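You operate a simulated robot arm through the tools that you are given. There is no shell and no other tool. Be economical: measure what you need, move in short steps, check, and stop when the job is done.

The job below is to be done with a simulated two-armed robot. You get a single attempt, and the scene is never put back.

## Task
Lay the narrow and the wide banner on the finishing bench and dry the air.
Fine: air dial to Dry till the damp screen shows 50 % or less, then to Off.

Only the result counts: the job must be done as asked and must still hold three seconds after the hand-in. Knocking over, shifting, dropping, spilling or breaking anything else fails it.

## Robot
Two 6-joint arms with fingered hands on one trunk, on a base that drives. Base frame: it is fixed to the floor where the robot stands at the start and does not move with it; the origin is under the middle of the robot, x ahead of it, y to its left, z up; the surface under the hand at the start is at about z = 900. Readings come in mm, rad, newtons and seconds.
The left shoulder is at the start at [50, 170, 1060], the right one opposite. With the tool pointing down near the work surface each hand reaches from about 520 to 780 mm from the robot's upright axis, wherever it stands, measured 20 degrees to its own side. Places, roughly: air dial [900, 500, 1100]; damp screen [1000, 500, 1300]; top of the finishing bench [600, 700, 900]. Payload 3.5 kg a hand.
Tool frame (each hand has its own): the origin (TCP) lies between the finger pads and is the grasp point; the fingertips stand 26 mm ahead of it; z points along the fingers, y is the line along which they close. Largest opening 132 mm; the body of the gripper starts 73 mm behind the TCP. The gripper is a hand of 3 fingers: y runs from the thumb to the fingers, the wrist lies at [0, 0, -234] in the tool frame, and closing takes about 1.5 s.
Orientation is told as [roll, pitch, yaw] about the base's x, y, z axes, in that order, counted from this pose: with the fingers straight down and closing along the base's y, the tool's x points along the base's -x, its y along +y and its z along -z.

## Interface
- The arms move only by the tool send_rows. It takes "left_moves", "right_moves" or both (then of equal length, played together; a hand with none holds still); each is a list of rows, each a list of 7 numbers: the shift along the tool's x, y, z in mm, then the turn, a rotation vector about the tool's x, y, z in rad, then the finger opening in mm, from 0 to 132. In form: [[x, y, z, wx, wy, wz, grip], ...]. A call has 1 to 10 rows; each row shifts and turns the commanded pose from where the row before left it, along the tool's axes as they then stand. Each row takes 0.2 s and may step no farther than 50 mm and 0.15 rad from the row before; otherwise, or with a gripper value out of range, the whole call is refused. Where a pose cannot be reached the arm comes as near as it can. A force on the tool above 40 N (or 10 N above the force at the start of the call, whichever is more), or a blocked arm, ends the call early, and 0.2 s more pass. The fingers move at their own pace (about 108 mm/s each) and stop on an object; they squeeze with about 22 N. The grip force told is the motor's: it shows also when the fingers shut on nothing. Time passes only in rows, and 0.2 s behind the last, so rows that do not move let the fingers close. It gives the time, the measured TCP pose, the force on the tool (base axes), the opening and the grip force at its end, in the units of the frame above (readings bear some noise), with the torque about the TCP (base axes, N m) and any sound that the robot's microphone picked up, and new pictures: "pictures" is both (left out), scene, wrist or none (wrist: the cameras of the hands that moved).
- Cameras (640 x 400 px; columns grow to the right, rows downward): "scene" is now at [35.3, 19.8, 1650]; the picture's right is [0.24, -0.97, 0.00], its down [-0.72, -0.18, -0.67] and it looks along [0.65, 0.16, -0.74] (base axes); focal length 283 px, centre (320, 200). "left" rides on the left gripper at [-62, 3, -92] in its tool frame; the picture's right is [-0.05, -1.00, 0.00], its down [0.83, -0.04, -0.56] and it looks along [0.55, -0.03, 0.83] (tool axes); focal length 230 px, centre (320, 200). "right" rides on the right gripper at [62, 3, -92] in its tool frame; the picture's right is [-0.05, 1.00, 0.00], its down [-0.83, -0.04, -0.56] and it looks along [-0.55, -0.03, 0.83] (tool axes); focal length 230 px, centre (320, 200). There is no depth. A picture from a camera that has moved, and an enlarged one, comes with that camera's place and axes in the base frame and with its lens.
- lift_body(by): slides the trunk up (or, below 0, down) by that many mm; the arms and the scene camera ride with it, the base frame stays. It gives what a move gives, with no picture.
- steer(legs): drives the robot by 1 to 6 legs, each [ahead, left, turn to the left] in mm, mm and rad, along the robot's own axes; the way and the turn of a leg run together, so that a leg with both is an arc; at most 1500 mm and 3.142 rad a leg. The arms and the cameras ride along, it lands a little off, and it stops where it bumps. It gives what a move gives, and a new picture of the scene camera.
- set_grasp(shape, hand): the hand has 3 fingers and takes this shape, open, in about a second: jaw (thumb against the fingers, like two jaws); tri (thumb and two fingers); tip (a fingertip pinch); poke (one finger out to press); point (the index stretched); flat (the hand flat); cup (the hand cupped); fist (a fist). The gripper value then closes the fingers along that shape, each until it touches; the sizes above hold for jaw. It gives what a move gives, with no picture.
- turn_head(pan, tilt): turns the head with the scene camera to pan (to the left, within 1.501 rad either way) and tilt (down, from -0.506 to 1.204), counted from straight ahead of the robot. It gives what a move gives, and a new picture of the scene camera.
- enlarge(camera, box): a new picture of the part [left, top, right, bottom] of that camera's present view, enlarged. It takes no simulated time.
- hand_in(): hands the job in; it is judged then, once.

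Go step by step. Nothing tells you exact positions but the pictures and the camera data: compare them with the known pose of the tool, close in by small moves and look again before you grip or let go. The budget is 120 turns and 260 pictures, counting those below and the enlarged ones. Unless the task says otherwise, let go and move clear before handing in, and close with one line.

The tools are called after "Request:" by a JSON object that holds its "name" and its "arguments". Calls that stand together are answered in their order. send_rows: Moves the arms, as the interface text tells. Its arguments: {"type":"object","properties":{"left_moves":{"type":"array","items":{"type":"array","items":{"type":"number"}}},"right_moves":{"type":"array","items":{"type":"array","items":{"type":"number"}}},"pictures":{"type":"string","enum":["both","scene","wrist","none"]}},"required":[]} The other tools are called the same way: lift_body (by) slides the trunk up or down; set_grasp (shape, hand) gives the hand a shape; steer (legs) drives the base; turn_head (pan, tilt) turns the head that bears the scene camera; enlarge (camera, box) takes an enlarged picture of a part of a camera's view; hand_in () hands the job in.

At the start:

```text
time: 0.0
left_eef_pos: [454.8, 491.7, 1000.3]
left_orientation: [0.0, -0.001, 0.001]
left_ft_force: [0.7, -0.3, 0.9]
left_moment: [0.02, -0.01, 0.02]
left_grip_width: 131.8
left_grip_force: 0.0
left_shape: jaw
right_eef_pos: [626.1, -62.2, 1000.1]
right_orientation: [0.001, -0.001, 0.001]
right_ft_force: [0.1, 0.3, -0.1]
right_moment: [0.03, 0.0, 0.01]
right_grip_width: 132.0
right_grip_force: 0.1
right_shape: jaw
trunk travel left (down, up): [-675.0, 35.0]
robot x, y, heading: [2.0, -2.9, 0.001]
head pan, tilt: [0.239, 0.833]
```

scene: 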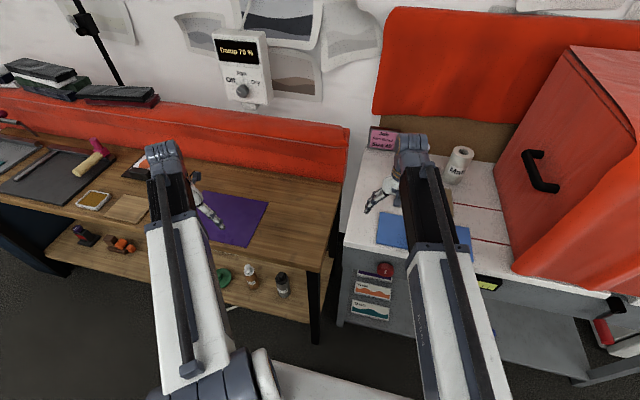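
right: 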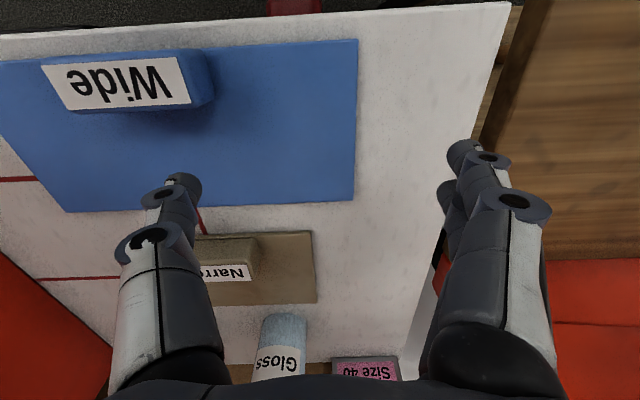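
left: 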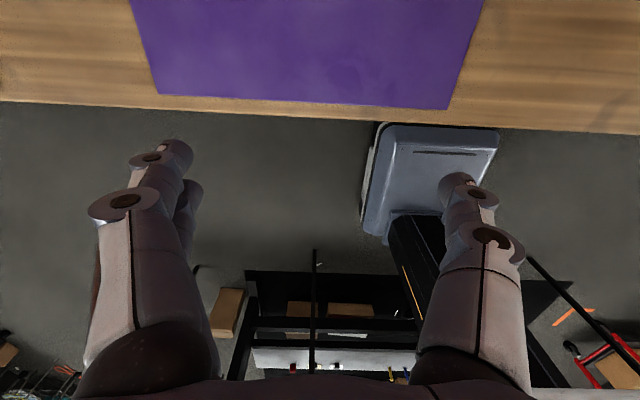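

I see a white table on the right with a blue "Wide" and a tan "Narrow" piece, a wooden bench on the left, and an air dial with the damp screen at 70-something %. I'll look closer at each.

Request:
{"name": "enlarge", "arguments": {"camera": "scene", "box": [340, 110, 520, 330]}}

Request:
{"name": "enlarge", "arguments": {"camera": "scene", "box": [190, 20, 300, 110]}}

Request:
{"name": "enlarge", "arguments": {"camera": "right", "box": [0, 0, 520, 400]}}

Request:
{"name": "enlarge", "arguments": {"camera": "scene", "box": [0, 100, 340, 330]}}

```text
1.82 times, centred on (430, 220) of scene
camera zoom: at [35.3, 19.8, 1650.0], right [0.24, -0.97, 0.0], down [-0.72, -0.18, -0.67], along [0.65, 0.16, -0.74], focal length 514 px, centre (120, 164)
```

zoom: 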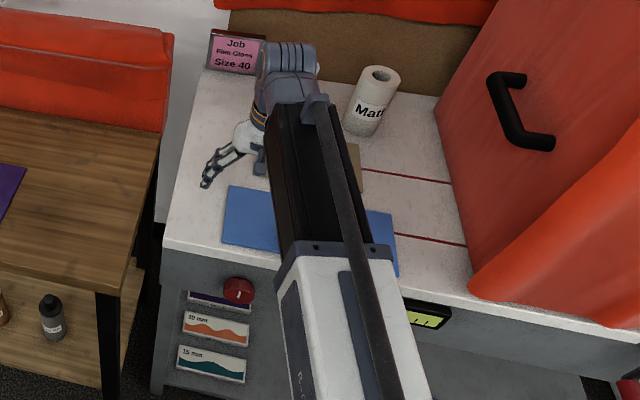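

```text
4.44 times, centred on (245, 65) of scene
camera zoom: at [35.3, 19.8, 1650.0], right [0.24, -0.97, 0.0], down [-0.72, -0.18, -0.67], along [0.65, 0.16, -0.74], focal length 1257 px, centre (653, 800)
```

zoom: 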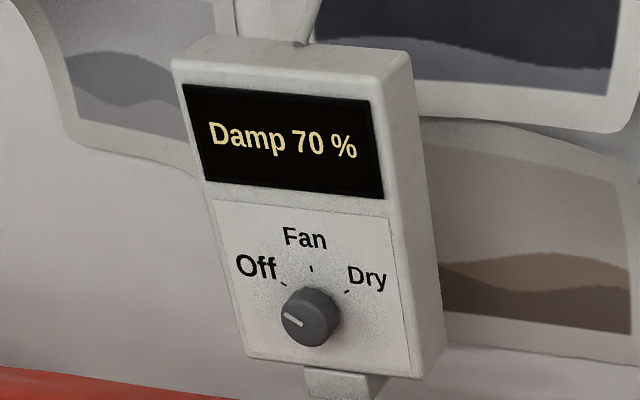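

```text
1.00 times, centred on (260, 200) of right (not enlarged: the box is as wide or as high as the picture)
camera zoom: at [565.7, -58.5, 1090.8], right [0.05, 1.0, 0.0], down [0.83, -0.04, 0.56], along [0.55, -0.03, -0.83], focal length 230 px, centre (380, 200)
```

zoom: 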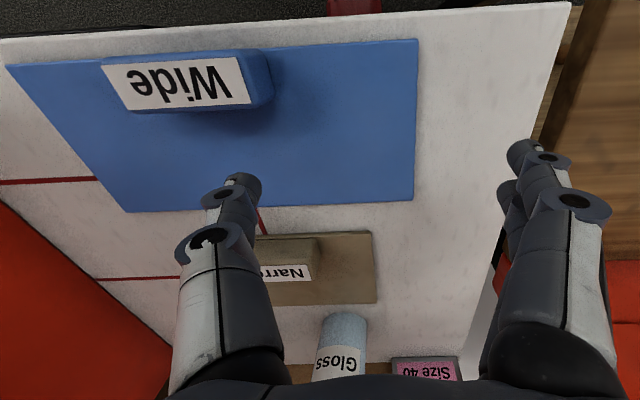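

```text
1.74 times, centred on (170, 215) of scene
camera zoom: at [35.3, 19.8, 1650.0], right [0.24, -0.97, 0.0], down [-0.72, -0.18, -0.67], along [0.65, 0.16, -0.74], focal length 492 px, centre (581, 174)
```

zoom: 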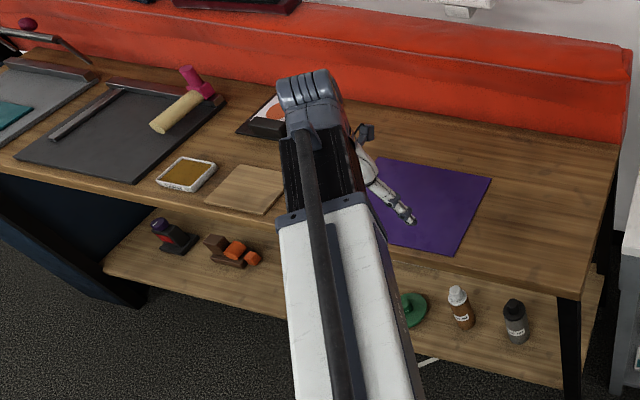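

The wide banner seems to be a thin blue sheet with a labelled block, about x 563–694, y −330…−33. I'll raise the right hand for a fuller view and look around.

Request:
{"name": "send_rows", "arguments": {"right_moves": [[0, 0, -50, 0, 0, 0, 132], [0, 0, -50, 0, 0, 0, 132], [40, 0, -20, 0, 0, 0, 132], [40, 0, -20, 0, 0, 0, 132], [40, 0, -20, 0, 0, 0, 132], [0, 0, 0, 0, 0, 0, 132]], "pictures": "both"}}

Request:
{"name": "turn_head", "arguments": {"pan": -0.4, "tilt": 0.75}}

Request:
{"name": "turn_head", "arguments": {"pan": 0.9, "tilt": 0.75}}

```text
time: 1.4
left_eef_pos: [455.9, 491.2, 999.4]
left_orientation: [-0.002, -0.001, 0.0]
left_ft_force: [-0.1, -0.7, -0.7]
left_moment: [0.02, 0.0, -0.02]
left_grip_width: 131.7
left_grip_force: 0.1
left_shape: jaw
right_eef_pos: [504.5, -61.8, 1160.4]
right_orientation: [0.001, 0.0, 0.001]
right_ft_force: [0.2, 0.0, 1.4]
right_moment: [0.0, 0.02, -0.03]
right_grip_width: 131.9
right_grip_force: 0.0
right_shape: jaw
trunk travel left (down, up): [-675.0, 35.0]
robot x, y, heading: [-2.9, 1.2, -0.002]
head pan, tilt: [0.239, 0.833]
camera scene: at [35.4, 19.8, 1650.0], right [0.24, -0.97, 0.0], down [-0.72, -0.18, -0.67], along [0.65, 0.16, -0.74], focal length 283 px, centre (320, 200)
camera right: at [444.5, -57.7, 1251.3], right [0.05, 1.0, 0.0], down [0.83, -0.04, 0.55], along [0.55, -0.03, -0.83], focal length 230 px, centre (320, 200)
```

scene: 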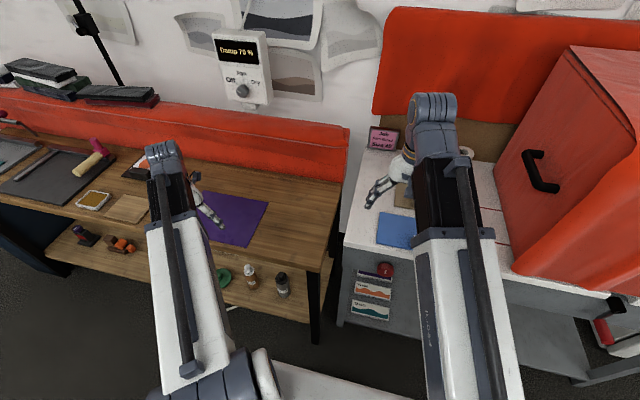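
right: 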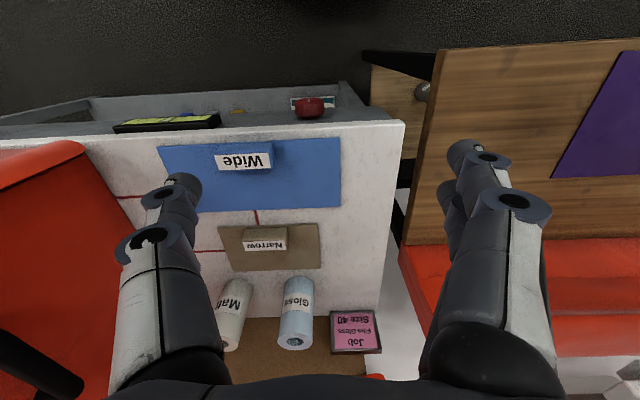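

```text
time: 2.4
left_eef_pos: [453.1, 490.9, 1000.0]
left_orientation: [0.0, 0.0, -0.001]
left_ft_force: [-0.4, 0.1, 0.1]
left_moment: [-0.02, 0.02, -0.01]
left_grip_width: 131.9
left_grip_force: 0.0
left_shape: jaw
right_eef_pos: [505.1, -62.7, 1160.4]
right_orientation: [0.0, -0.002, 0.0]
right_ft_force: [-0.2, 0.6, -0.6]
right_moment: [0.01, 0.01, -0.01]
right_grip_width: 131.9
right_grip_force: 0.1
right_shape: jaw
trunk travel left (down, up): [-675.0, 35.0]
robot x, y, heading: [-3.0, 1.4, -0.001]
head pan, tilt: [-0.4, 0.75]
camera scene: at [34.9, -31.1, 1656.6], right [-0.39, -0.92, 0.0], down [-0.63, 0.26, -0.73], along [0.67, -0.28, -0.68], focal length 283 px, centre (320, 200)
```

scene: 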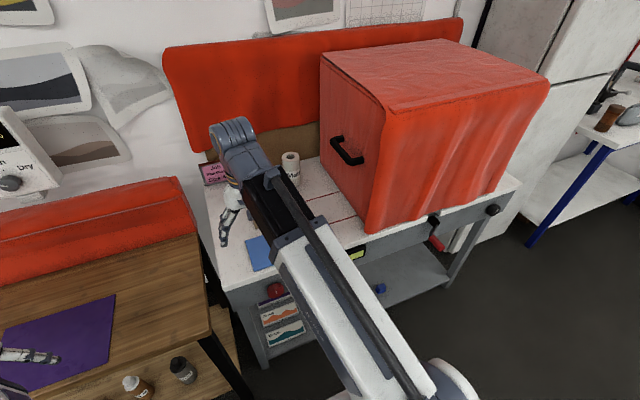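

```text
time: 3.9
left_eef_pos: [454.3, 491.9, 998.9]
left_orientation: [0.0, 0.001, -0.001]
left_ft_force: [0.6, 0.1, -0.4]
left_moment: [0.04, -0.04, 0.0]
left_grip_width: 131.7
left_grip_force: 0.0
left_shape: jaw
right_eef_pos: [505.5, -62.1, 1159.7]
right_orientation: [0.001, -0.001, 0.001]
right_ft_force: [0.9, 0.2, -1.0]
right_moment: [0.0, 0.0, 0.0]
right_grip_width: 132.1
right_grip_force: 0.1
right_shape: jaw
trunk travel left (down, up): [-675.0, 35.0]
robot x, y, heading: [-1.2, 3.7, -0.001]
head pan, tilt: [0.901, 0.75]
camera scene: at [10.0, 66.0, 1656.6], right [0.78, -0.62, 0.0], down [-0.42, -0.53, -0.73], along [0.45, 0.57, -0.68], focal length 283 px, centre (320, 200)
```

scene: 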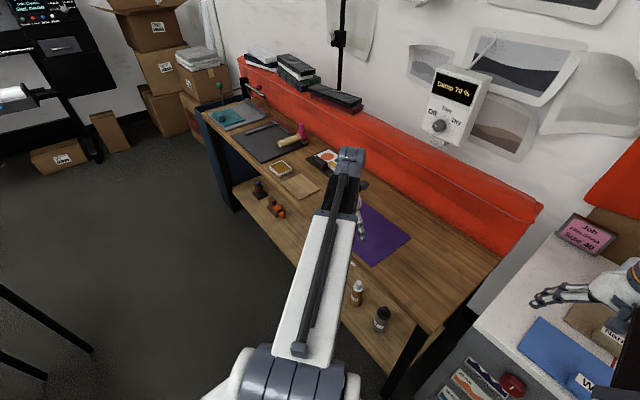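

The two labelled pieces lie on the white table; I'll inspect them closely and check the rest of the room for other banners.

Request:
{"name": "enlarge", "arguments": {"camera": "right", "box": [100, 80, 420, 280]}}

Request:
{"name": "enlarge", "arguments": {"camera": "scene", "box": [500, 200, 640, 400]}}

Request:
{"name": "turn_head", "arguments": {"pan": 1.45, "tilt": 0.4}}

Request:
{"name": "turn_head", "arguments": {"pan": -1.1, "tilt": 0.5}}

```text
2.00 times, centred on (260, 180) of right
camera zoom: at [444.7, -57.8, 1251.0], right [0.05, 1.0, 0.0], down [0.83, -0.04, 0.56], along [0.55, -0.03, -0.83], focal length 460 px, centre (440, 240)
```

zoom: 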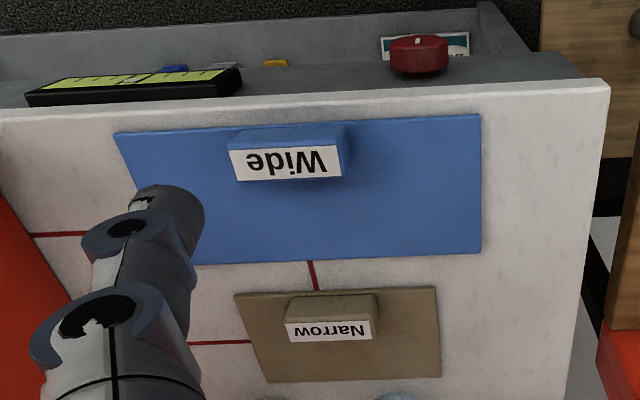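

```text
2.00 times, centred on (570, 300) of scene
camera zoom: at [10.0, 66.0, 1656.6], right [0.78, -0.62, 0.0], down [-0.42, -0.53, -0.73], along [0.45, 0.57, -0.68], focal length 566 px, centre (-180, 0)
```

zoom: 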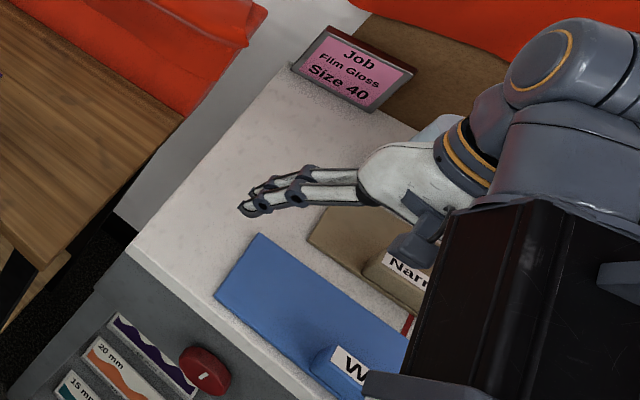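

```text
time: 4.9
left_eef_pos: [454.1, 491.7, 998.3]
left_orientation: [0.001, -0.001, 0.001]
left_ft_force: [0.4, 0.0, 0.8]
left_moment: [0.01, 0.02, 0.01]
left_grip_width: 131.9
left_grip_force: 0.0
left_shape: jaw
right_eef_pos: [504.3, -62.1, 1159.8]
right_orientation: [0.0, 0.0, 0.0]
right_ft_force: [-0.1, 0.2, 1.0]
right_moment: [-0.01, 0.01, 0.0]
right_grip_width: 131.8
right_grip_force: 0.1
right_shape: jaw
trunk travel left (down, up): [-675.0, 35.0]
robot x, y, heading: [-0.9, 3.0, 0.002]
head pan, tilt: [1.45, 0.4]
camera scene: at [-30.3, 93.0, 1687.7], right [0.99, -0.12, 0.0], down [-0.05, -0.39, -0.92], along [0.11, 0.91, -0.39], focal length 283 px, centre (320, 200)
```

scene: 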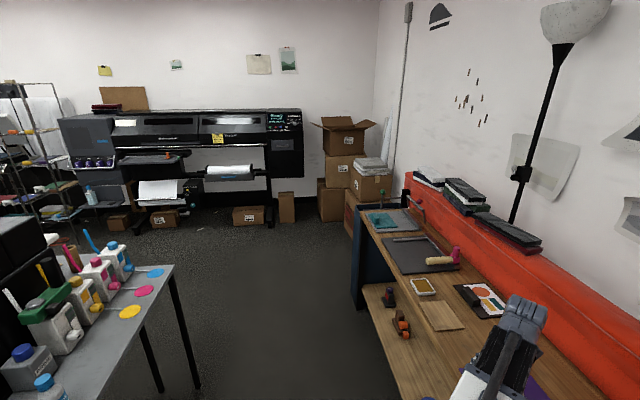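

```text
time: 7.2
left_eef_pos: [455.4, 491.1, 1001.2]
left_orientation: [0.0, 0.0, 0.001]
left_ft_force: [0.1, -0.2, 0.0]
left_moment: [0.01, 0.01, -0.01]
left_grip_width: 132.0
left_grip_force: 0.1
left_shape: jaw
right_eef_pos: [506.1, -62.8, 1159.4]
right_orientation: [0.0, 0.001, -0.001]
right_ft_force: [0.5, 0.1, -0.2]
right_moment: [0.01, 0.01, 0.01]
right_grip_width: 131.9
right_grip_force: 0.1
right_shape: jaw
trunk travel left (down, up): [-675.0, 35.0]
robot x, y, heading: [0.3, -0.5, 0.0]
head pan, tilt: [-1.1, 0.499]
camera scene: at [-0.2, -80.0, 1678.6], right [-0.89, -0.45, 0.0], down [-0.22, 0.43, -0.88], along [0.4, -0.78, -0.48], focal length 283 px, centre (320, 200)
```

scene: 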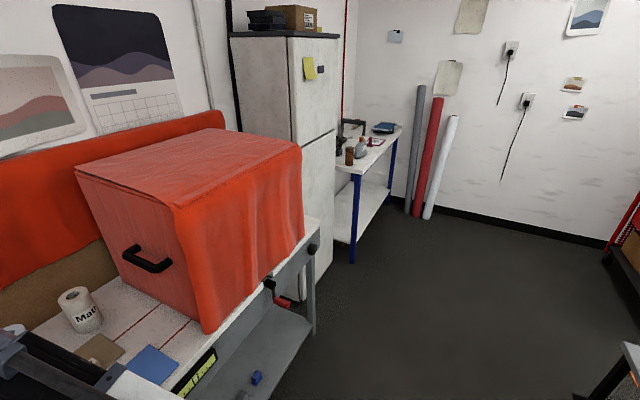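

Nothing else in the room looks like a banner, so the Narrow and Wide boards are the targets, and I put the dial at about (900–950, 515, 1168). I'll start with the dial so the drying runs in the background: raise the left hand and turn its fingers forward.

Request:
{"name": "send_rows", "arguments": {"left_moves": [[-10, 0, -17, 0, -0.15, 0, 132], [-12.4, 0, -15.3, 0, -0.15, 0, 132], [-14.6, 0, -13.3, 0, -0.15, 0, 132], [-16.4, 0, -11, 0, -0.15, 0, 132], [-17.9, 0, -8.4, 0, -0.15, 0, 132], [-18.9, 0, -5.6, 0, -0.15, 0, 132], [-19.5, 0, -2.7, 0, -0.15, 0, 132], [-19.7, 0, 0.2, 0, -0.15, 0, 132], [-19.5, 0, 3.2, 0, -0.15, 0, 132], [-18.8, 0, 6, 0, -0.15, 0, 132]], "pictures": "none"}}

Request:
{"name": "send_rows", "arguments": {"left_moves": [[0, 0, 0, 0, -0.071, 0, 132], [0, 0, 0, 0, 0, 0, 132]], "pictures": "wrist"}}

Request:
{"name": "turn_head", "arguments": {"pan": 0.5, "tilt": 0.5}}

```text
time: 9.4
left_eef_pos: [557.8, 496.1, 1169.8]
left_orientation: [0.014, -1.501, -0.011]
left_ft_force: [0.3, 0.2, 0.4]
left_moment: [-0.06, -0.01, 0.02]
left_grip_width: 131.9
left_grip_force: 0.1
left_shape: jaw
left hand out of reach, approached as far as the arm can: row 8
right_eef_pos: [504.9, -61.7, 1159.9]
right_orientation: [-0.001, -0.001, 0.001]
right_ft_force: [-0.5, -0.3, -0.3]
right_moment: [0.0, 0.0, 0.04]
right_grip_width: 132.1
right_grip_force: 0.1
right_shape: jaw
trunk travel left (down, up): [-675.0, 35.0]
robot x, y, heading: [2.8, 3.0, -0.001]
head pan, tilt: [-1.1, 0.499]
```

```text
time: 10.0
left_eef_pos: [557.5, 495.1, 1170.4]
left_orientation: [1.758, -1.57, -1.758]
left_ft_force: [-0.4, 0.1, -0.4]
left_moment: [-0.03, 0.0, 0.02]
left_grip_width: 131.8
left_grip_force: 0.1
left_shape: jaw
right_eef_pos: [504.2, -61.0, 1160.1]
right_orientation: [0.001, 0.0, -0.001]
right_ft_force: [-0.7, 0.3, -0.9]
right_moment: [-0.03, -0.01, 0.0]
right_grip_width: 132.0
right_grip_force: 0.1
right_shape: jaw
trunk travel left (down, up): [-675.0, 35.0]
robot x, y, heading: [2.0, -2.0, -0.0]
head pan, tilt: [-1.1, 0.499]
camera left: at [464.5, 498.5, 1231.2], right [0.0, -1.0, 0.05], down [-0.56, -0.04, -0.83], along [0.83, -0.03, -0.55], focal length 230 px, centre (320, 200)
```

left: 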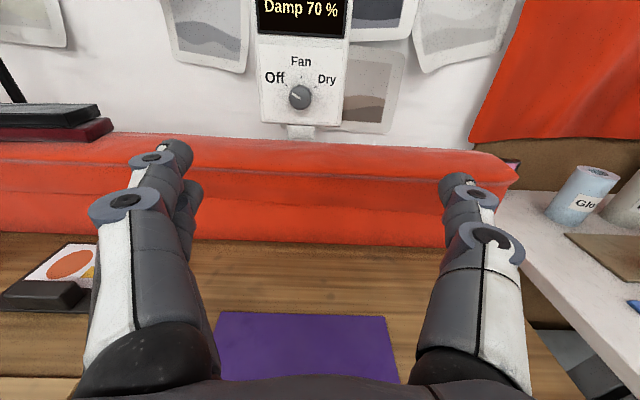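

```text
time: 11.6
left_eef_pos: [557.1, 495.1, 1170.3]
left_orientation: [0.493, -1.571, -0.495]
left_ft_force: [0.0, 0.0, -0.6]
left_moment: [0.0, 0.0, -0.03]
left_grip_width: 131.8
left_grip_force: 0.1
left_shape: jaw
right_eef_pos: [505.9, -61.1, 1160.4]
right_orientation: [-0.001, -0.001, -0.001]
right_ft_force: [-0.4, 0.2, -0.1]
right_moment: [0.01, 0.02, -0.03]
right_grip_width: 132.0
right_grip_force: 0.1
right_shape: jaw
trunk travel left (down, up): [-675.0, 35.0]
robot x, y, heading: [4.2, 2.6, -0.004]
head pan, tilt: [0.499, 0.499]
camera scene: at [38.4, 44.6, 1678.6], right [0.48, -0.88, 0.0], down [-0.42, -0.23, -0.88], along [0.77, 0.42, -0.48], focal length 283 px, centre (320, 200)
```

scene: 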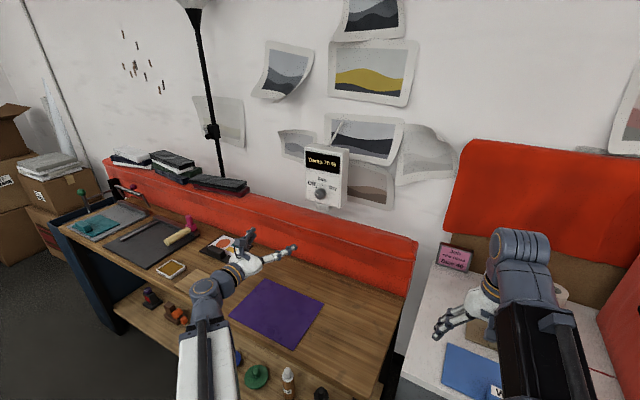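

Triangulating puts the dial at about (930, 532, 1151). I'll drive left 200 mm so the left hand faces it more directly.

Request:
{"name": "steer", "arguments": {"legs": [[0, 200, 0]]}}

Request:
{"name": "send_rows", "arguments": {"left_moves": [[3, -35, 35, 0, 0, 0, 132], [3, -35, 35, 0, 0, 0, 132], [3, -35, 35, 0, 0, 0, 132], [3, -35, 35, 0, 0, 0, 132], [3, -23, 35, 0, 0, 0, 132], [0, 0, 35, 0, 0, 0, 132], [0, 0, 0, 0, 0, 0, 132]]}}

```text
time: 13.2
left_eef_pos: [557.3, 696.8, 1170.4]
left_orientation: [-0.736, -1.57, 0.734]
left_ft_force: [-0.4, 0.4, -0.4]
left_moment: [-0.05, -0.03, -0.02]
left_grip_width: 131.8
left_grip_force: 0.0
left_shape: jaw
right_eef_pos: [506.6, 139.0, 1160.6]
right_orientation: [-0.002, -0.002, 0.002]
right_ft_force: [-0.7, -0.4, 0.6]
right_moment: [-0.01, -0.01, 0.01]
right_grip_width: 132.1
right_grip_force: 0.1
right_shape: jaw
trunk travel left (down, up): [-675.0, 35.0]
robot x, y, heading: [-3.3, 200.2, 0.0]
head pan, tilt: [0.499, 0.499]
camera scene: at [38.4, 246.7, 1678.5], right [0.48, -0.88, 0.0], down [-0.42, -0.23, -0.88], along [0.77, 0.42, -0.48], focal length 283 px, centre (320, 200)
```

scene: 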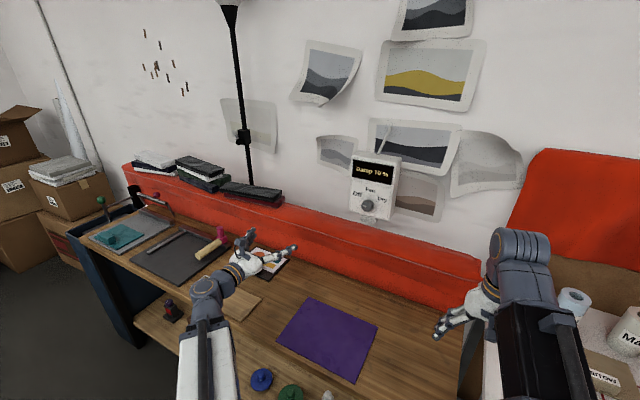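

```text
time: 14.8
left_eef_pos: [766.4, 532.4, 1155.4]
left_orientation: [0.417, -1.569, -0.418]
left_ft_force: [-0.6, -0.1, -0.2]
left_moment: [0.03, 0.02, 0.05]
left_grip_width: 132.2
left_grip_force: 0.1
left_shape: jaw
right_eef_pos: [505.3, 139.5, 1160.8]
right_orientation: [-0.001, -0.001, 0.0]
right_ft_force: [0.5, -0.1, -0.7]
right_moment: [-0.03, 0.02, 0.01]
right_grip_width: 131.6
right_grip_force: 0.0
right_shape: jaw
trunk travel left (down, up): [-675.0, 35.0]
robot x, y, heading: [-2.0, 204.0, -0.006]
head pan, tilt: [0.499, 0.499]
camera scene: at [38.2, 245.3, 1678.6], right [0.48, -0.88, 0.0], down [-0.42, -0.23, -0.88], along [0.77, 0.42, -0.48], focal length 283 px, centre (320, 200)
camera left: at [674.1, 535.8, 1216.4], right [0.0, -1.0, 0.05], down [-0.56, -0.04, -0.83], along [0.83, -0.03, -0.55], focal length 230 px, centre (320, 200)
```

scene: 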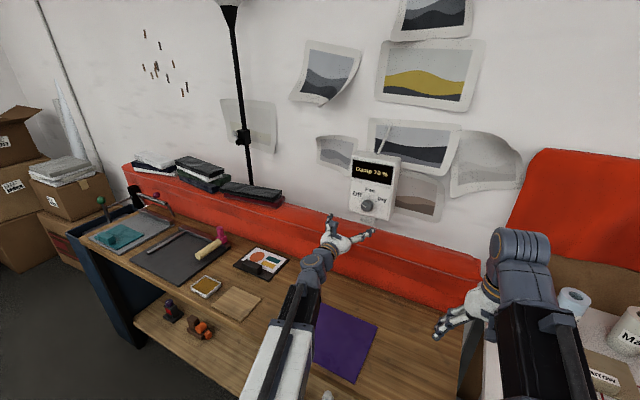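
left: 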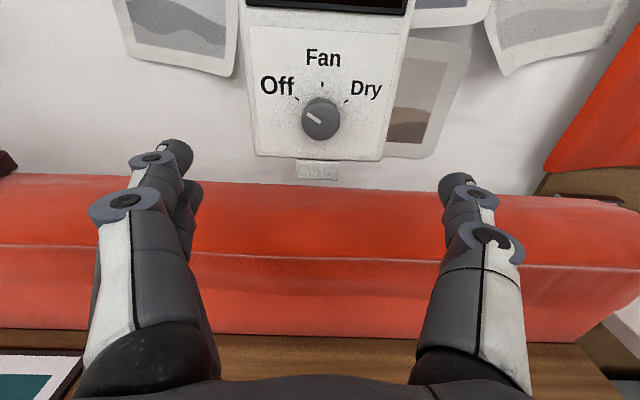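

The dial resolves to about (914, 532, 1155), with a knob about 38 mm across. I'm advancing to x≈880, lined up with the fingers straddling it.

Request:
{"name": "send_rows", "arguments": {"left_moves": [[0, 0, 40, 0, 0, 0, 90], [0, 0, 40, 0, 0, 0, 80], [0, 0, 34, 0, 0, 0, 80], [0, 0, 0, 0, 0, 0, 80]]}}

Request:
{"name": "enlarge", "arguments": {"camera": "scene", "box": [290, 130, 430, 280]}}

```text
time: 15.8
left_eef_pos: [881.4, 532.9, 1155.8]
left_orientation: [0.426, -1.571, -0.425]
left_ft_force: [0.5, -0.1, -0.6]
left_moment: [0.02, 0.01, 0.03]
left_grip_width: 80.6
left_grip_force: 0.0
left_shape: jaw
right_eef_pos: [505.5, 139.5, 1160.2]
right_orientation: [0.0, 0.0, 0.0]
right_ft_force: [0.9, -0.2, 0.3]
right_moment: [-0.01, -0.02, 0.02]
right_grip_width: 131.8
right_grip_force: 0.1
right_shape: jaw
trunk travel left (down, up): [-675.0, 35.0]
robot x, y, heading: [0.9, 205.0, -0.001]
head pan, tilt: [0.499, 0.499]
camera scene: at [38.2, 245.3, 1678.6], right [0.48, -0.88, 0.0], down [-0.42, -0.23, -0.88], along [0.77, 0.42, -0.48], focal length 283 px, centre (320, 200)
camera left: at [788.0, 535.7, 1215.6], right [0.0, -1.0, 0.05], down [-0.56, -0.04, -0.83], along [0.83, -0.03, -0.55], focal length 230 px, centre (320, 200)
```

scene: 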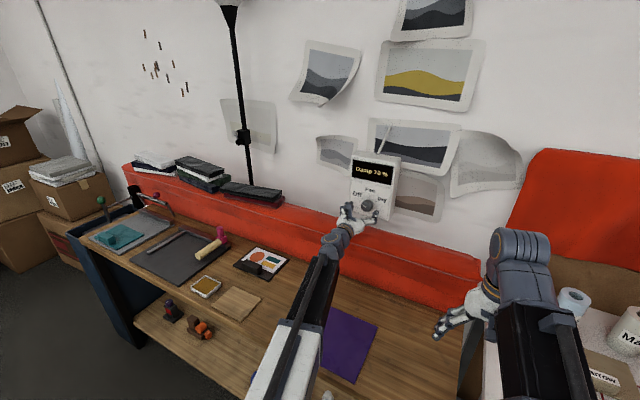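
left: 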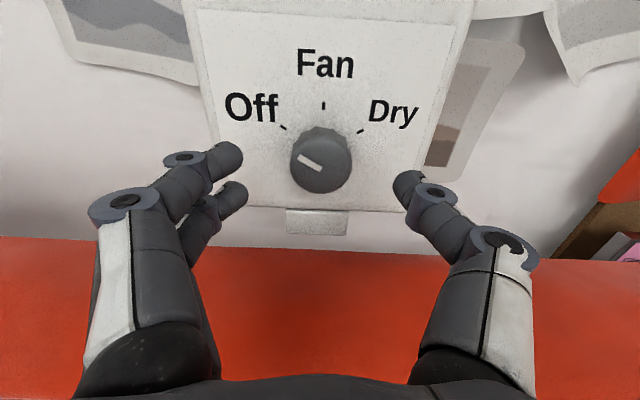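

```text
2.67 times, centred on (360, 205) of scene
camera zoom: at [38.2, 245.3, 1678.6], right [0.48, -0.88, 0.0], down [-0.42, -0.23, -0.88], along [0.77, 0.42, -0.48], focal length 754 px, centre (213, 187)
```

zoom: 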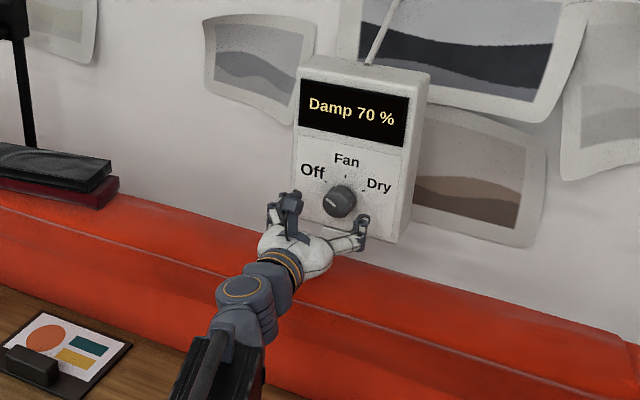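

Knob centre now resolves to about (930, 532, 1151). I'm going 28 mm further in and a little lower, then looking again.

Request:
{"name": "send_rows", "arguments": {"left_moves": [[4, 0, 10, 0, 0, 0, 80], [0, 0, 10, 0, 0, 0, 80], [0, 0, 8, 0, 0, 0, 80], [0, 0, 0, 0, 0, 0, 80]], "pictures": "wrist"}}

```text
time: 16.8
left_eef_pos: [908.2, 531.9, 1151.1]
left_orientation: [0.566, -1.57, -0.566]
left_ft_force: [-0.3, 0.0, 0.2]
left_moment: [0.01, -0.02, 0.0]
left_grip_width: 80.5
left_grip_force: 0.2
left_shape: jaw
right_eef_pos: [505.1, 139.8, 1158.9]
right_orientation: [0.0, -0.001, -0.001]
right_ft_force: [-0.2, 0.2, -0.1]
right_moment: [0.0, 0.01, 0.03]
right_grip_width: 132.0
right_grip_force: 0.1
right_shape: jaw
trunk travel left (down, up): [-675.0, 35.0]
robot x, y, heading: [-1.3, 201.7, -0.004]
head pan, tilt: [0.499, 0.499]
camera left: at [816.1, 535.9, 1211.5], right [0.0, -1.0, 0.05], down [-0.56, -0.04, -0.83], along [0.83, -0.03, -0.55], focal length 230 px, centre (320, 200)
```

left: 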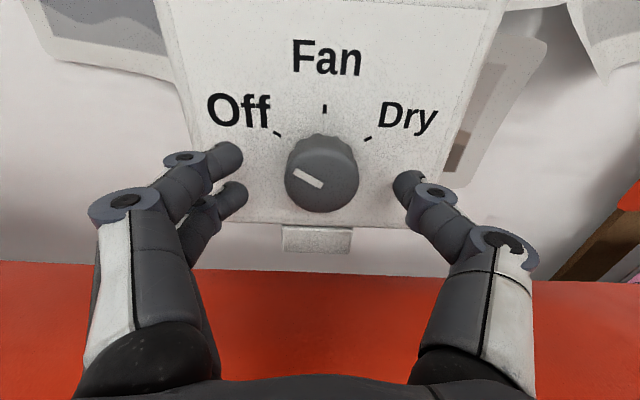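

The fingertips flank the knob; advancing 8 mm more and closing gently.

Request:
{"name": "send_rows", "arguments": {"left_moves": [[0, 0, 8, 0, 0, 0, 70], [0, 0, 0, 0, 0, 0, 45], [0, 0, 0, 0, 0, 0, 25], [0, 0, 0, 0, 0, 0, 20], [0, 0, 0, 0, 0, 0, 20], [0, 0, 0, 0, 0, 0, 20]], "pictures": "wrist"}}

```text
time: 18.2
left_eef_pos: [917.5, 532.5, 1150.0]
left_orientation: [0.827, -1.57, -0.827]
left_ft_force: [3.6, -3.2, 1.0]
left_moment: [0.03, -0.02, -0.02]
left_grip_width: 32.8
left_grip_force: 22.5
left_shape: jaw
right_eef_pos: [504.8, 138.3, 1160.2]
right_orientation: [-0.001, -0.001, -0.002]
right_ft_force: [-0.1, -0.6, -0.1]
right_moment: [0.02, 0.03, -0.02]
right_grip_width: 131.9
right_grip_force: 0.1
right_shape: jaw
trunk travel left (down, up): [-675.0, 35.0]
robot x, y, heading: [1.3, 202.5, 0.001]
head pan, tilt: [0.499, 0.499]
camera left: at [824.3, 535.4, 1211.5], right [0.0, -1.0, 0.05], down [-0.56, -0.04, -0.83], along [0.83, -0.03, -0.55], focal length 230 px, centre (320, 200)
```

left: 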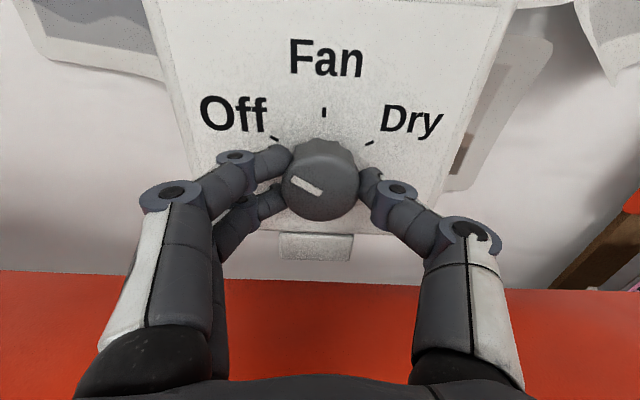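

Gripped. Turning clockwise (about +tool z) 1.5 rad, then looking.

Request:
{"name": "send_rows", "arguments": {"left_moves": [[0, 0, 0, 0, 0, 0.15, 20], [0, 0, 0, 0, 0, 0.15, 20], [0, 0, 0, 0, 0, 0.15, 20], [0, 0, 0, 0, 0, 0.15, 20], [0, 0, 0, 0, 0, 0.15, 20], [0, 0, 0, 0, 0, 0.15, 20], [0, 0, 0, 0, 0, 0.15, 20], [0, 0, 0, 0, 0, 0.15, 20], [0, 0, 0, 0, 0, 0.15, 20], [0, 0, 0, 0, 0, 0.15, 20]], "pictures": "wrist"}}

Request:
{"name": "enlarge", "arguments": {"camera": "scene", "box": [310, 140, 420, 240]}}

```text
time: 20.4
left_eef_pos: [917.3, 530.4, 1150.7]
left_orientation: [1.569, -0.067, -1.572]
left_ft_force: [-5.0, -12.7, -7.3]
left_moment: [0.02, 0.19, -0.24]
left_grip_width: 32.6
left_grip_force: 22.0
left_shape: jaw
right_eef_pos: [505.2, 137.3, 1160.2]
right_orientation: [0.003, 0.0, 0.001]
right_ft_force: [0.0, -0.4, 0.2]
right_moment: [0.03, 0.0, 0.0]
right_grip_width: 132.0
right_grip_force: 0.0
right_shape: jaw
trunk travel left (down, up): [-675.0, 35.0]
robot x, y, heading: [1.3, 200.5, 0.0]
head pan, tilt: [0.499, 0.499]
camera left: at [824.7, 470.2, 1157.5], right [0.0, -0.12, -0.99], down [-0.55, 0.83, -0.1], along [0.83, 0.55, -0.07], focal length 230 px, centre (320, 200)
```

left: 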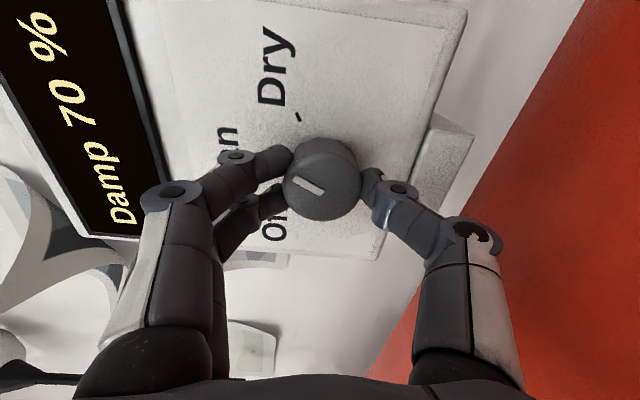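

```text
4.00 times, centred on (365, 190) of scene
camera zoom: at [38.5, 243.7, 1678.5], right [0.48, -0.88, 0.0], down [-0.42, -0.23, -0.88], along [0.77, 0.42, -0.48], focal length 1131 px, centre (140, 240)
```

zoom: 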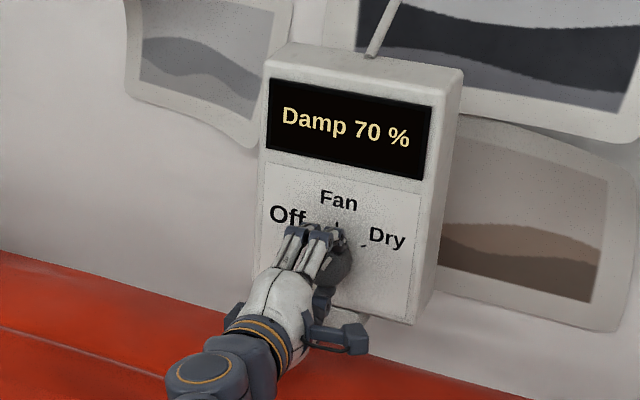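

The knob followed; about 0.55 rad more to reach Dry.

Request:
{"name": "send_rows", "arguments": {"left_moves": [[0, 0, 0, 0, 0, 0.15, 20], [0, 0, 0, 0, 0, 0.15, 20], [0, 0, 0, 0, 0, 0.15, 20], [0, 0, 0, 0, 0, 0.1, 20], [0, 0, 0, 0, 0, 0, 20], [0, 0, 0, 0, 0, 0, 20]], "pictures": "wrist"}}

Request:
{"name": "enlarge", "arguments": {"camera": "scene", "box": [310, 140, 420, 240]}}

```text
time: 21.8
left_eef_pos: [917.0, 530.9, 1149.7]
left_orientation: [1.569, 0.48, -1.571]
left_ft_force: [-8.4, -16.7, -15.1]
left_moment: [-0.03, 0.34, -0.24]
left_grip_width: 32.6
left_grip_force: 22.2
left_shape: jaw
right_eef_pos: [506.1, 136.8, 1160.0]
right_orientation: [0.0, 0.001, -0.002]
right_ft_force: [0.0, -0.5, -0.7]
right_moment: [0.0, 0.01, 0.03]
right_grip_width: 132.0
right_grip_force: 0.1
right_shape: jaw
trunk travel left (down, up): [-675.0, 35.0]
robot x, y, heading: [-1.2, 197.9, -0.006]
head pan, tilt: [0.499, 0.499]
camera left: at [825.0, 475.3, 1124.3], right [0.0, 0.42, -0.91], down [-0.55, 0.76, 0.35], along [0.83, 0.5, 0.23], focal length 230 px, centre (320, 200)
```

left: 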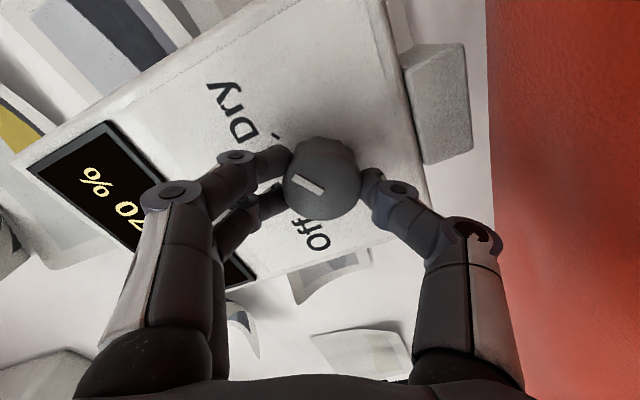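

```text
4.00 times, centred on (365, 190) of scene
camera zoom: at [39.1, 243.5, 1678.5], right [0.48, -0.88, 0.0], down [-0.42, -0.23, -0.88], along [0.77, 0.42, -0.48], focal length 1131 px, centre (140, 240)
```

zoom: 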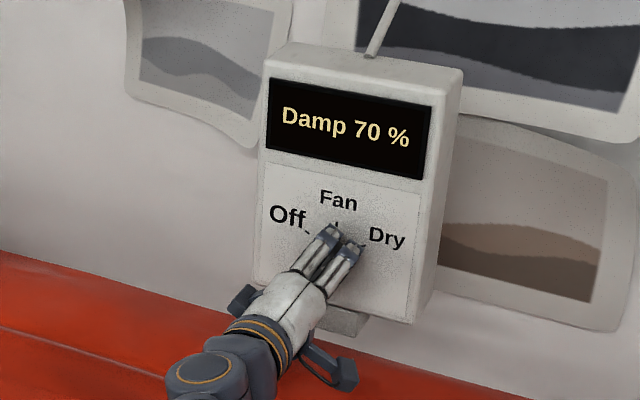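

In the hand view the pointer sits to the Dry tick just as it sat to the Off tick at first, so it is on Dry. Releasing and backing off to watch the screen.

Request:
{"name": "send_rows", "arguments": {"left_moves": [[0, 0, 0, 0, 0, 0, 60], [0, 0, 0, 0, 0, 0, 80], [0, 0, 0, 0, 0, 0, 80], [0, 0, -30, 0, 0, 0, 80], [0, 0, -40, 0, 0, 0, 80], [0, 0, -40, 0, 0, 0, 80], [0, 0, -40, 0, 0, 0, 80], [0, 0, 0, 0, 0, 0, 80]], "pictures": "wrist"}}

Request:
{"name": "enlarge", "arguments": {"camera": "scene", "box": [310, 140, 420, 240]}}

```text
time: 23.6
left_eef_pos: [767.4, 533.6, 1150.5]
left_orientation: [1.569, 0.477, -1.572]
left_ft_force: [-0.2, -0.6, -0.7]
left_moment: [0.02, -0.04, -0.03]
left_grip_width: 79.1
left_grip_force: 0.1
left_shape: jaw
right_eef_pos: [506.0, 138.3, 1159.9]
right_orientation: [0.0, 0.0, 0.0]
right_ft_force: [0.3, 0.6, -0.7]
right_moment: [0.03, -0.03, -0.01]
right_grip_width: 131.9
right_grip_force: 0.1
right_shape: jaw
trunk travel left (down, up): [-675.0, 35.0]
robot x, y, heading: [0.6, 201.3, 0.002]
head pan, tilt: [0.499, 0.499]
camera left: at [674.6, 477.0, 1124.8], right [0.0, 0.41, -0.91], down [-0.56, 0.76, 0.34], along [0.83, 0.51, 0.23], focal length 230 px, centre (320, 200)
```

left: 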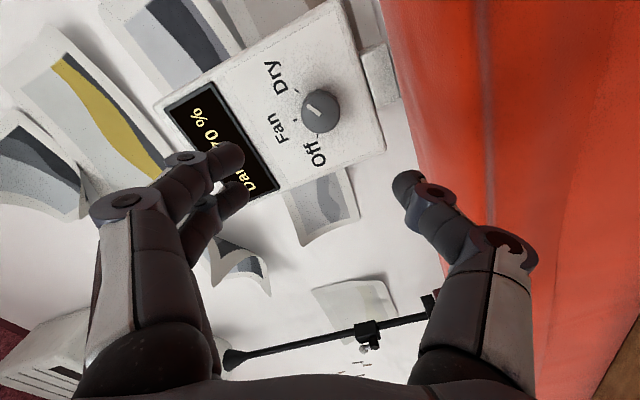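

```text
4.00 times, centred on (365, 190) of scene
camera zoom: at [38.5, 245.3, 1678.6], right [0.48, -0.88, 0.0], down [-0.42, -0.23, -0.88], along [0.77, 0.42, -0.48], focal length 1131 px, centre (140, 240)
```

zoom: 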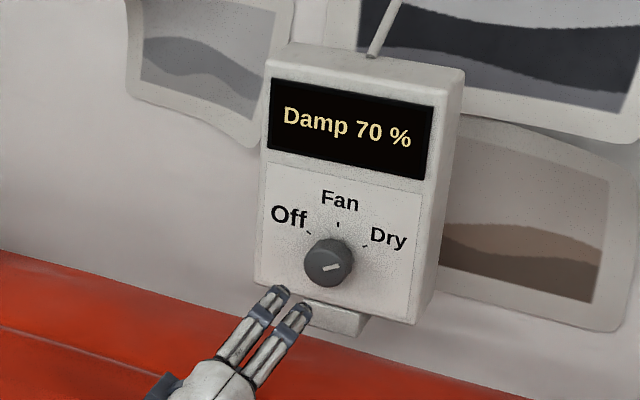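

The dial is on Dry, but the screen still says 70 %. I'll retract the left hand and wait a moment to see it fall.

Request:
{"name": "send_rows", "arguments": {"left_moves": [[0, 0, -45, 0, 0, 0, 80], [0, 0, -45, 0, 0, 0, 80], [0, 0, -45, 0, 0, 0, 80], [0, 0, -45, 0, 0, 0, 80], [0, 0, 0, 0, 0, 0, 80], [0, 0, 0, 0, 0, 0, 80], [0, 0, 0, 0, 0, 0, 80], [0, 0, 0, 0, 0, 0, 80]], "pictures": "scene"}}

Request:
{"name": "enlarge", "arguments": {"camera": "scene", "box": [310, 140, 420, 240]}}

```text
time: 25.4
left_eef_pos: [661.1, 558.8, 1145.2]
left_orientation: [1.571, 0.479, -1.571]
left_ft_force: [0.1, 0.0, -0.8]
left_moment: [-0.01, -0.03, 0.0]
left_grip_width: 79.5
left_grip_force: 0.0
left_shape: jaw
left hand out of reach, approached as far as the arm can: row 3, 4
right_eef_pos: [506.0, 138.9, 1159.3]
right_orientation: [0.0, 0.0, 0.0]
right_ft_force: [-0.1, -0.2, 0.0]
right_moment: [0.03, 0.01, 0.02]
right_grip_width: 131.6
right_grip_force: 0.0
right_shape: jaw
trunk travel left (down, up): [-675.0, 35.0]
robot x, y, heading: [-0.2, 202.5, -0.007]
head pan, tilt: [0.499, 0.499]
camera scene: at [38.4, 245.3, 1678.6], right [0.48, -0.88, 0.0], down [-0.42, -0.23, -0.88], along [0.77, 0.42, -0.48], focal length 283 px, centre (320, 200)
```

scene: 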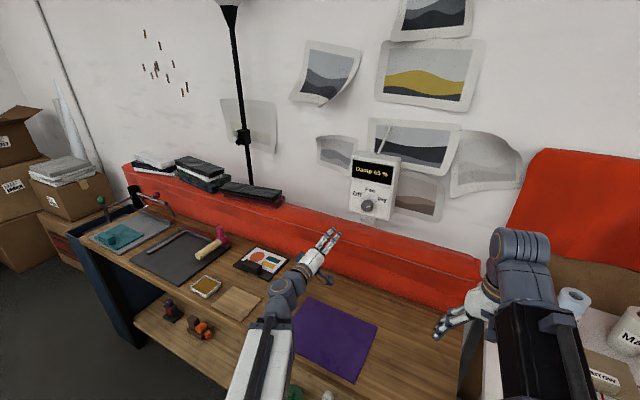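

```text
4.00 times, centred on (365, 190) of scene
camera zoom: at [38.4, 245.3, 1678.6], right [0.48, -0.88, 0.0], down [-0.42, -0.23, -0.88], along [0.77, 0.42, -0.48], focal length 1131 px, centre (140, 240)
```

zoom: 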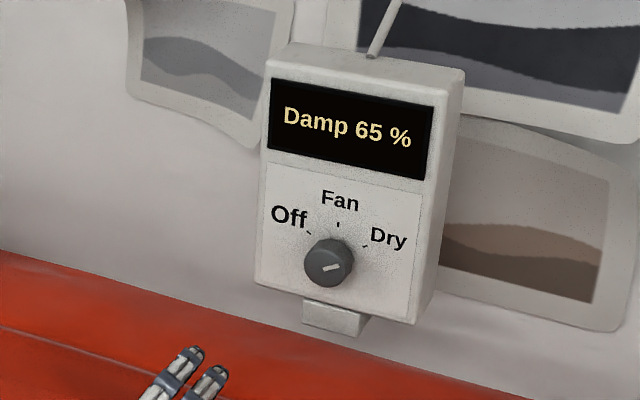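

The screen is falling (65 %), so I'll wait here and finish the dial right away.

Request:
{"name": "send_rows", "arguments": {"left_moves": [[0, 0, 0, 0, 0, 0, 80], [0, 0, 0, 0, 0, 0, 80], [0, 0, 0, 0, 0, 0, 80], [0, 0, 0, 0, 0, 0, 80], [0, 0, 0, 0, 0, 0, 80], [0, 0, 0, 0, 0, 0, 80], [0, 0, 0, 0, 0, 0, 80], [0, 0, 0, 0, 0, 0, 80], [0, 0, 0, 0, 0, 0, 80], [0, 0, 0, 0, 0, 0, 80]], "pictures": "none"}}

Request:
{"name": "send_rows", "arguments": {"left_moves": [[0, 0, 0, 0, 0, 0, 80], [0, 0, 0, 0, 0, 0, 80], [0, 0, 0, 0, 0, 0, 80], [0, 0, 0, 0, 0, 0, 80], [0, 0, 0, 0, 0, 0, 80], [0, 0, 0, 0, 0, 0, 80], [0, 0, 0, 0, 0, 0, 80], [0, 0, 0, 0, 0, 0, 80], [0, 0, 0, 0, 0, 0, 80], [0, 0, 0, 0, 0, 0, 80]], "pictures": "none"}}

Request:
{"name": "enlarge", "arguments": {"camera": "scene", "box": [310, 140, 420, 240]}}

```text
time: 27.6
left_eef_pos: [661.2, 558.9, 1145.2]
left_orientation: [1.57, 0.478, -1.57]
left_ft_force: [-0.2, -0.1, -0.2]
left_moment: [0.01, -0.03, 0.0]
left_grip_width: 79.3
left_grip_force: 0.0
left_shape: jaw
right_eef_pos: [505.5, 139.0, 1160.1]
right_orientation: [-0.001, -0.001, -0.002]
right_ft_force: [0.0, -0.6, 0.1]
right_moment: [0.01, 0.03, 0.0]
right_grip_width: 132.1
right_grip_force: 0.0
right_shape: jaw
trunk travel left (down, up): [-675.0, 35.0]
robot x, y, heading: [0.8, 199.4, -0.001]
head pan, tilt: [0.499, 0.499]
```

```text
time: 29.8
left_eef_pos: [660.6, 558.0, 1146.5]
left_orientation: [1.572, 0.477, -1.57]
left_ft_force: [0.4, -1.0, 0.4]
left_moment: [0.0, -0.02, 0.0]
left_grip_width: 79.5
left_grip_force: 0.2
left_shape: jaw
right_eef_pos: [505.9, 140.1, 1160.7]
right_orientation: [0.001, 0.0, 0.0]
right_ft_force: [0.9, -0.2, 0.1]
right_moment: [0.03, 0.0, 0.01]
right_grip_width: 132.0
right_grip_force: 0.2
right_shape: jaw
trunk travel left (down, up): [-675.0, 35.0]
robot x, y, heading: [1.8, 201.0, -0.001]
head pan, tilt: [0.499, 0.499]
```

```text
4.00 times, centred on (365, 190) of scene
camera zoom: at [38.3, 245.3, 1678.6], right [0.48, -0.88, 0.0], down [-0.42, -0.23, -0.88], along [0.77, 0.42, -0.48], focal length 1131 px, centre (140, 240)
```

zoom: 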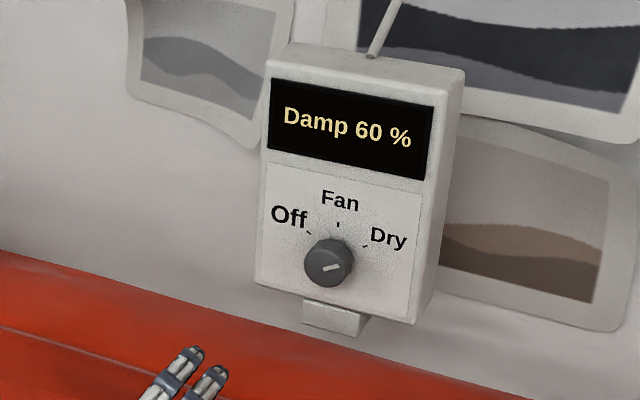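

It drops about 5 % every 4 s, so about 11 s more will take it under 50 %.

Request:
{"name": "send_rows", "arguments": {"left_moves": [[0, 0, 0, 0, 0, 0, 80], [0, 0, 0, 0, 0, 0, 80], [0, 0, 0, 0, 0, 0, 80], [0, 0, 0, 0, 0, 0, 80], [0, 0, 0, 0, 0, 0, 80], [0, 0, 0, 0, 0, 0, 80], [0, 0, 0, 0, 0, 0, 80], [0, 0, 0, 0, 0, 0, 80], [0, 0, 0, 0, 0, 0, 80], [0, 0, 0, 0, 0, 0, 80]], "pictures": "none"}}

Request:
{"name": "send_rows", "arguments": {"left_moves": [[0, 0, 0, 0, 0, 0, 80], [0, 0, 0, 0, 0, 0, 80], [0, 0, 0, 0, 0, 0, 80], [0, 0, 0, 0, 0, 0, 80], [0, 0, 0, 0, 0, 0, 80], [0, 0, 0, 0, 0, 0, 80], [0, 0, 0, 0, 0, 0, 80], [0, 0, 0, 0, 0, 0, 80], [0, 0, 0, 0, 0, 0, 80], [0, 0, 0, 0, 0, 0, 80]], "pictures": "none"}}

Request:
{"name": "send_rows", "arguments": {"left_moves": [[0, 0, 0, 0, 0, 0, 80], [0, 0, 0, 0, 0, 0, 80], [0, 0, 0, 0, 0, 0, 80], [0, 0, 0, 0, 0, 0, 80], [0, 0, 0, 0, 0, 0, 80], [0, 0, 0, 0, 0, 0, 80], [0, 0, 0, 0, 0, 0, 80], [0, 0, 0, 0, 0, 0, 80], [0, 0, 0, 0, 0, 0, 80], [0, 0, 0, 0, 0, 0, 80]], "pictures": "none"}}

Request:
{"name": "send_rows", "arguments": {"left_moves": [[0, 0, 0, 0, 0, 0, 80], [0, 0, 0, 0, 0, 0, 80], [0, 0, 0, 0, 0, 0, 80], [0, 0, 0, 0, 0, 0, 80], [0, 0, 0, 0, 0, 0, 80], [0, 0, 0, 0, 0, 0, 80], [0, 0, 0, 0, 0, 0, 80], [0, 0, 0, 0, 0, 0, 80], [0, 0, 0, 0, 0, 0, 80], [0, 0, 0, 0, 0, 0, 80]], "pictures": "none"}}

Request:
{"name": "send_rows", "arguments": {"left_moves": [[0, 0, 0, 0, 0, 0, 80], [0, 0, 0, 0, 0, 0, 80], [0, 0, 0, 0, 0, 0, 80], [0, 0, 0, 0, 0, 0, 80], [0, 0, 0, 0, 0, 0, 80], [0, 0, 0, 0, 0, 0, 80], [0, 0, 0, 0, 0, 0, 80], [0, 0, 0, 0, 0, 0, 80], [0, 0, 0, 0, 0, 0, 80], [0, 0, 0, 0, 0, 0, 80]], "pictures": "none"}}

Request:
{"name": "enlarge", "arguments": {"camera": "scene", "box": [310, 140, 420, 240]}}

```text
time: 32.0
left_eef_pos: [661.9, 558.3, 1145.5]
left_orientation: [1.572, 0.478, -1.569]
left_ft_force: [-0.9, -0.4, -0.5]
left_moment: [-0.01, 0.01, -0.03]
left_grip_width: 79.7
left_grip_force: 0.0
left_shape: jaw
right_eef_pos: [506.4, 139.8, 1160.4]
right_orientation: [-0.001, 0.001, 0.0]
right_ft_force: [-0.1, -0.6, -0.6]
right_moment: [0.03, 0.0, -0.01]
right_grip_width: 131.7
right_grip_force: 0.1
right_shape: jaw
trunk travel left (down, up): [-675.0, 35.0]
robot x, y, heading: [2.8, 197.9, 0.003]
head pan, tilt: [0.499, 0.499]
```

```text
time: 34.2
left_eef_pos: [661.3, 559.7, 1145.8]
left_orientation: [1.572, 0.479, -1.571]
left_ft_force: [0.3, 0.0, 0.1]
left_moment: [-0.01, 0.02, -0.02]
left_grip_width: 79.6
left_grip_force: 0.1
left_shape: jaw
right_eef_pos: [504.5, 138.1, 1160.1]
right_orientation: [-0.001, 0.001, 0.0]
right_ft_force: [0.4, -0.2, 0.6]
right_moment: [0.04, 0.03, 0.01]
right_grip_width: 132.0
right_grip_force: 0.0
right_shape: jaw
trunk travel left (down, up): [-675.0, 35.0]
robot x, y, heading: [-0.5, 200.2, -0.0]
head pan, tilt: [0.499, 0.499]
```

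```text
time: 36.4
left_eef_pos: [661.8, 558.3, 1145.0]
left_orientation: [1.571, 0.479, -1.57]
left_ft_force: [0.6, -0.5, 0.2]
left_moment: [0.03, 0.01, 0.0]
left_grip_width: 79.6
left_grip_force: 0.1
left_shape: jaw
right_eef_pos: [506.1, 139.4, 1159.9]
right_orientation: [0.0, -0.001, 0.0]
right_ft_force: [0.7, -0.1, 0.2]
right_moment: [0.04, -0.02, -0.02]
right_grip_width: 131.8
right_grip_force: 0.1
right_shape: jaw
trunk travel left (down, up): [-675.0, 35.0]
robot x, y, heading: [-4.1, 199.5, -0.004]
head pan, tilt: [0.499, 0.499]
```

```text
time: 38.6
left_eef_pos: [661.1, 559.0, 1144.6]
left_orientation: [1.57, 0.479, -1.57]
left_ft_force: [0.0, -0.4, -0.8]
left_moment: [0.0, 0.04, -0.01]
left_grip_width: 79.4
left_grip_force: 0.0
left_shape: jaw
right_eef_pos: [505.3, 139.8, 1160.3]
right_orientation: [0.001, 0.001, 0.0]
right_ft_force: [-0.1, 0.3, 0.0]
right_moment: [-0.01, 0.0, -0.03]
right_grip_width: 132.0
right_grip_force: 0.0
right_shape: jaw
trunk travel left (down, up): [-675.0, 35.0]
robot x, y, heading: [2.5, 199.1, 0.003]
head pan, tilt: [0.499, 0.499]
```

```text
time: 40.8
left_eef_pos: [659.7, 558.9, 1145.5]
left_orientation: [1.572, 0.477, -1.57]
left_ft_force: [-0.1, 0.3, 0.6]
left_moment: [0.03, -0.02, -0.01]
left_grip_width: 79.4
left_grip_force: 0.1
left_shape: jaw
right_eef_pos: [505.5, 137.9, 1161.1]
right_orientation: [-0.001, -0.001, -0.001]
right_ft_force: [1.0, 0.7, -0.1]
right_moment: [-0.01, -0.03, -0.03]
right_grip_width: 131.5
right_grip_force: 0.0
right_shape: jaw
trunk travel left (down, up): [-675.0, 35.0]
robot x, y, heading: [-0.9, 202.6, -0.002]
head pan, tilt: [0.499, 0.499]
```

```text
4.00 times, centred on (365, 190) of scene
camera zoom: at [38.3, 245.3, 1678.6], right [0.48, -0.88, 0.0], down [-0.42, -0.23, -0.88], along [0.77, 0.42, -0.48], focal length 1131 px, centre (140, 240)
```

zoom: 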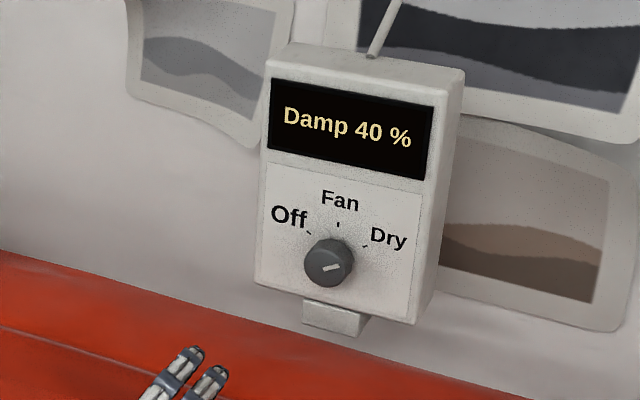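

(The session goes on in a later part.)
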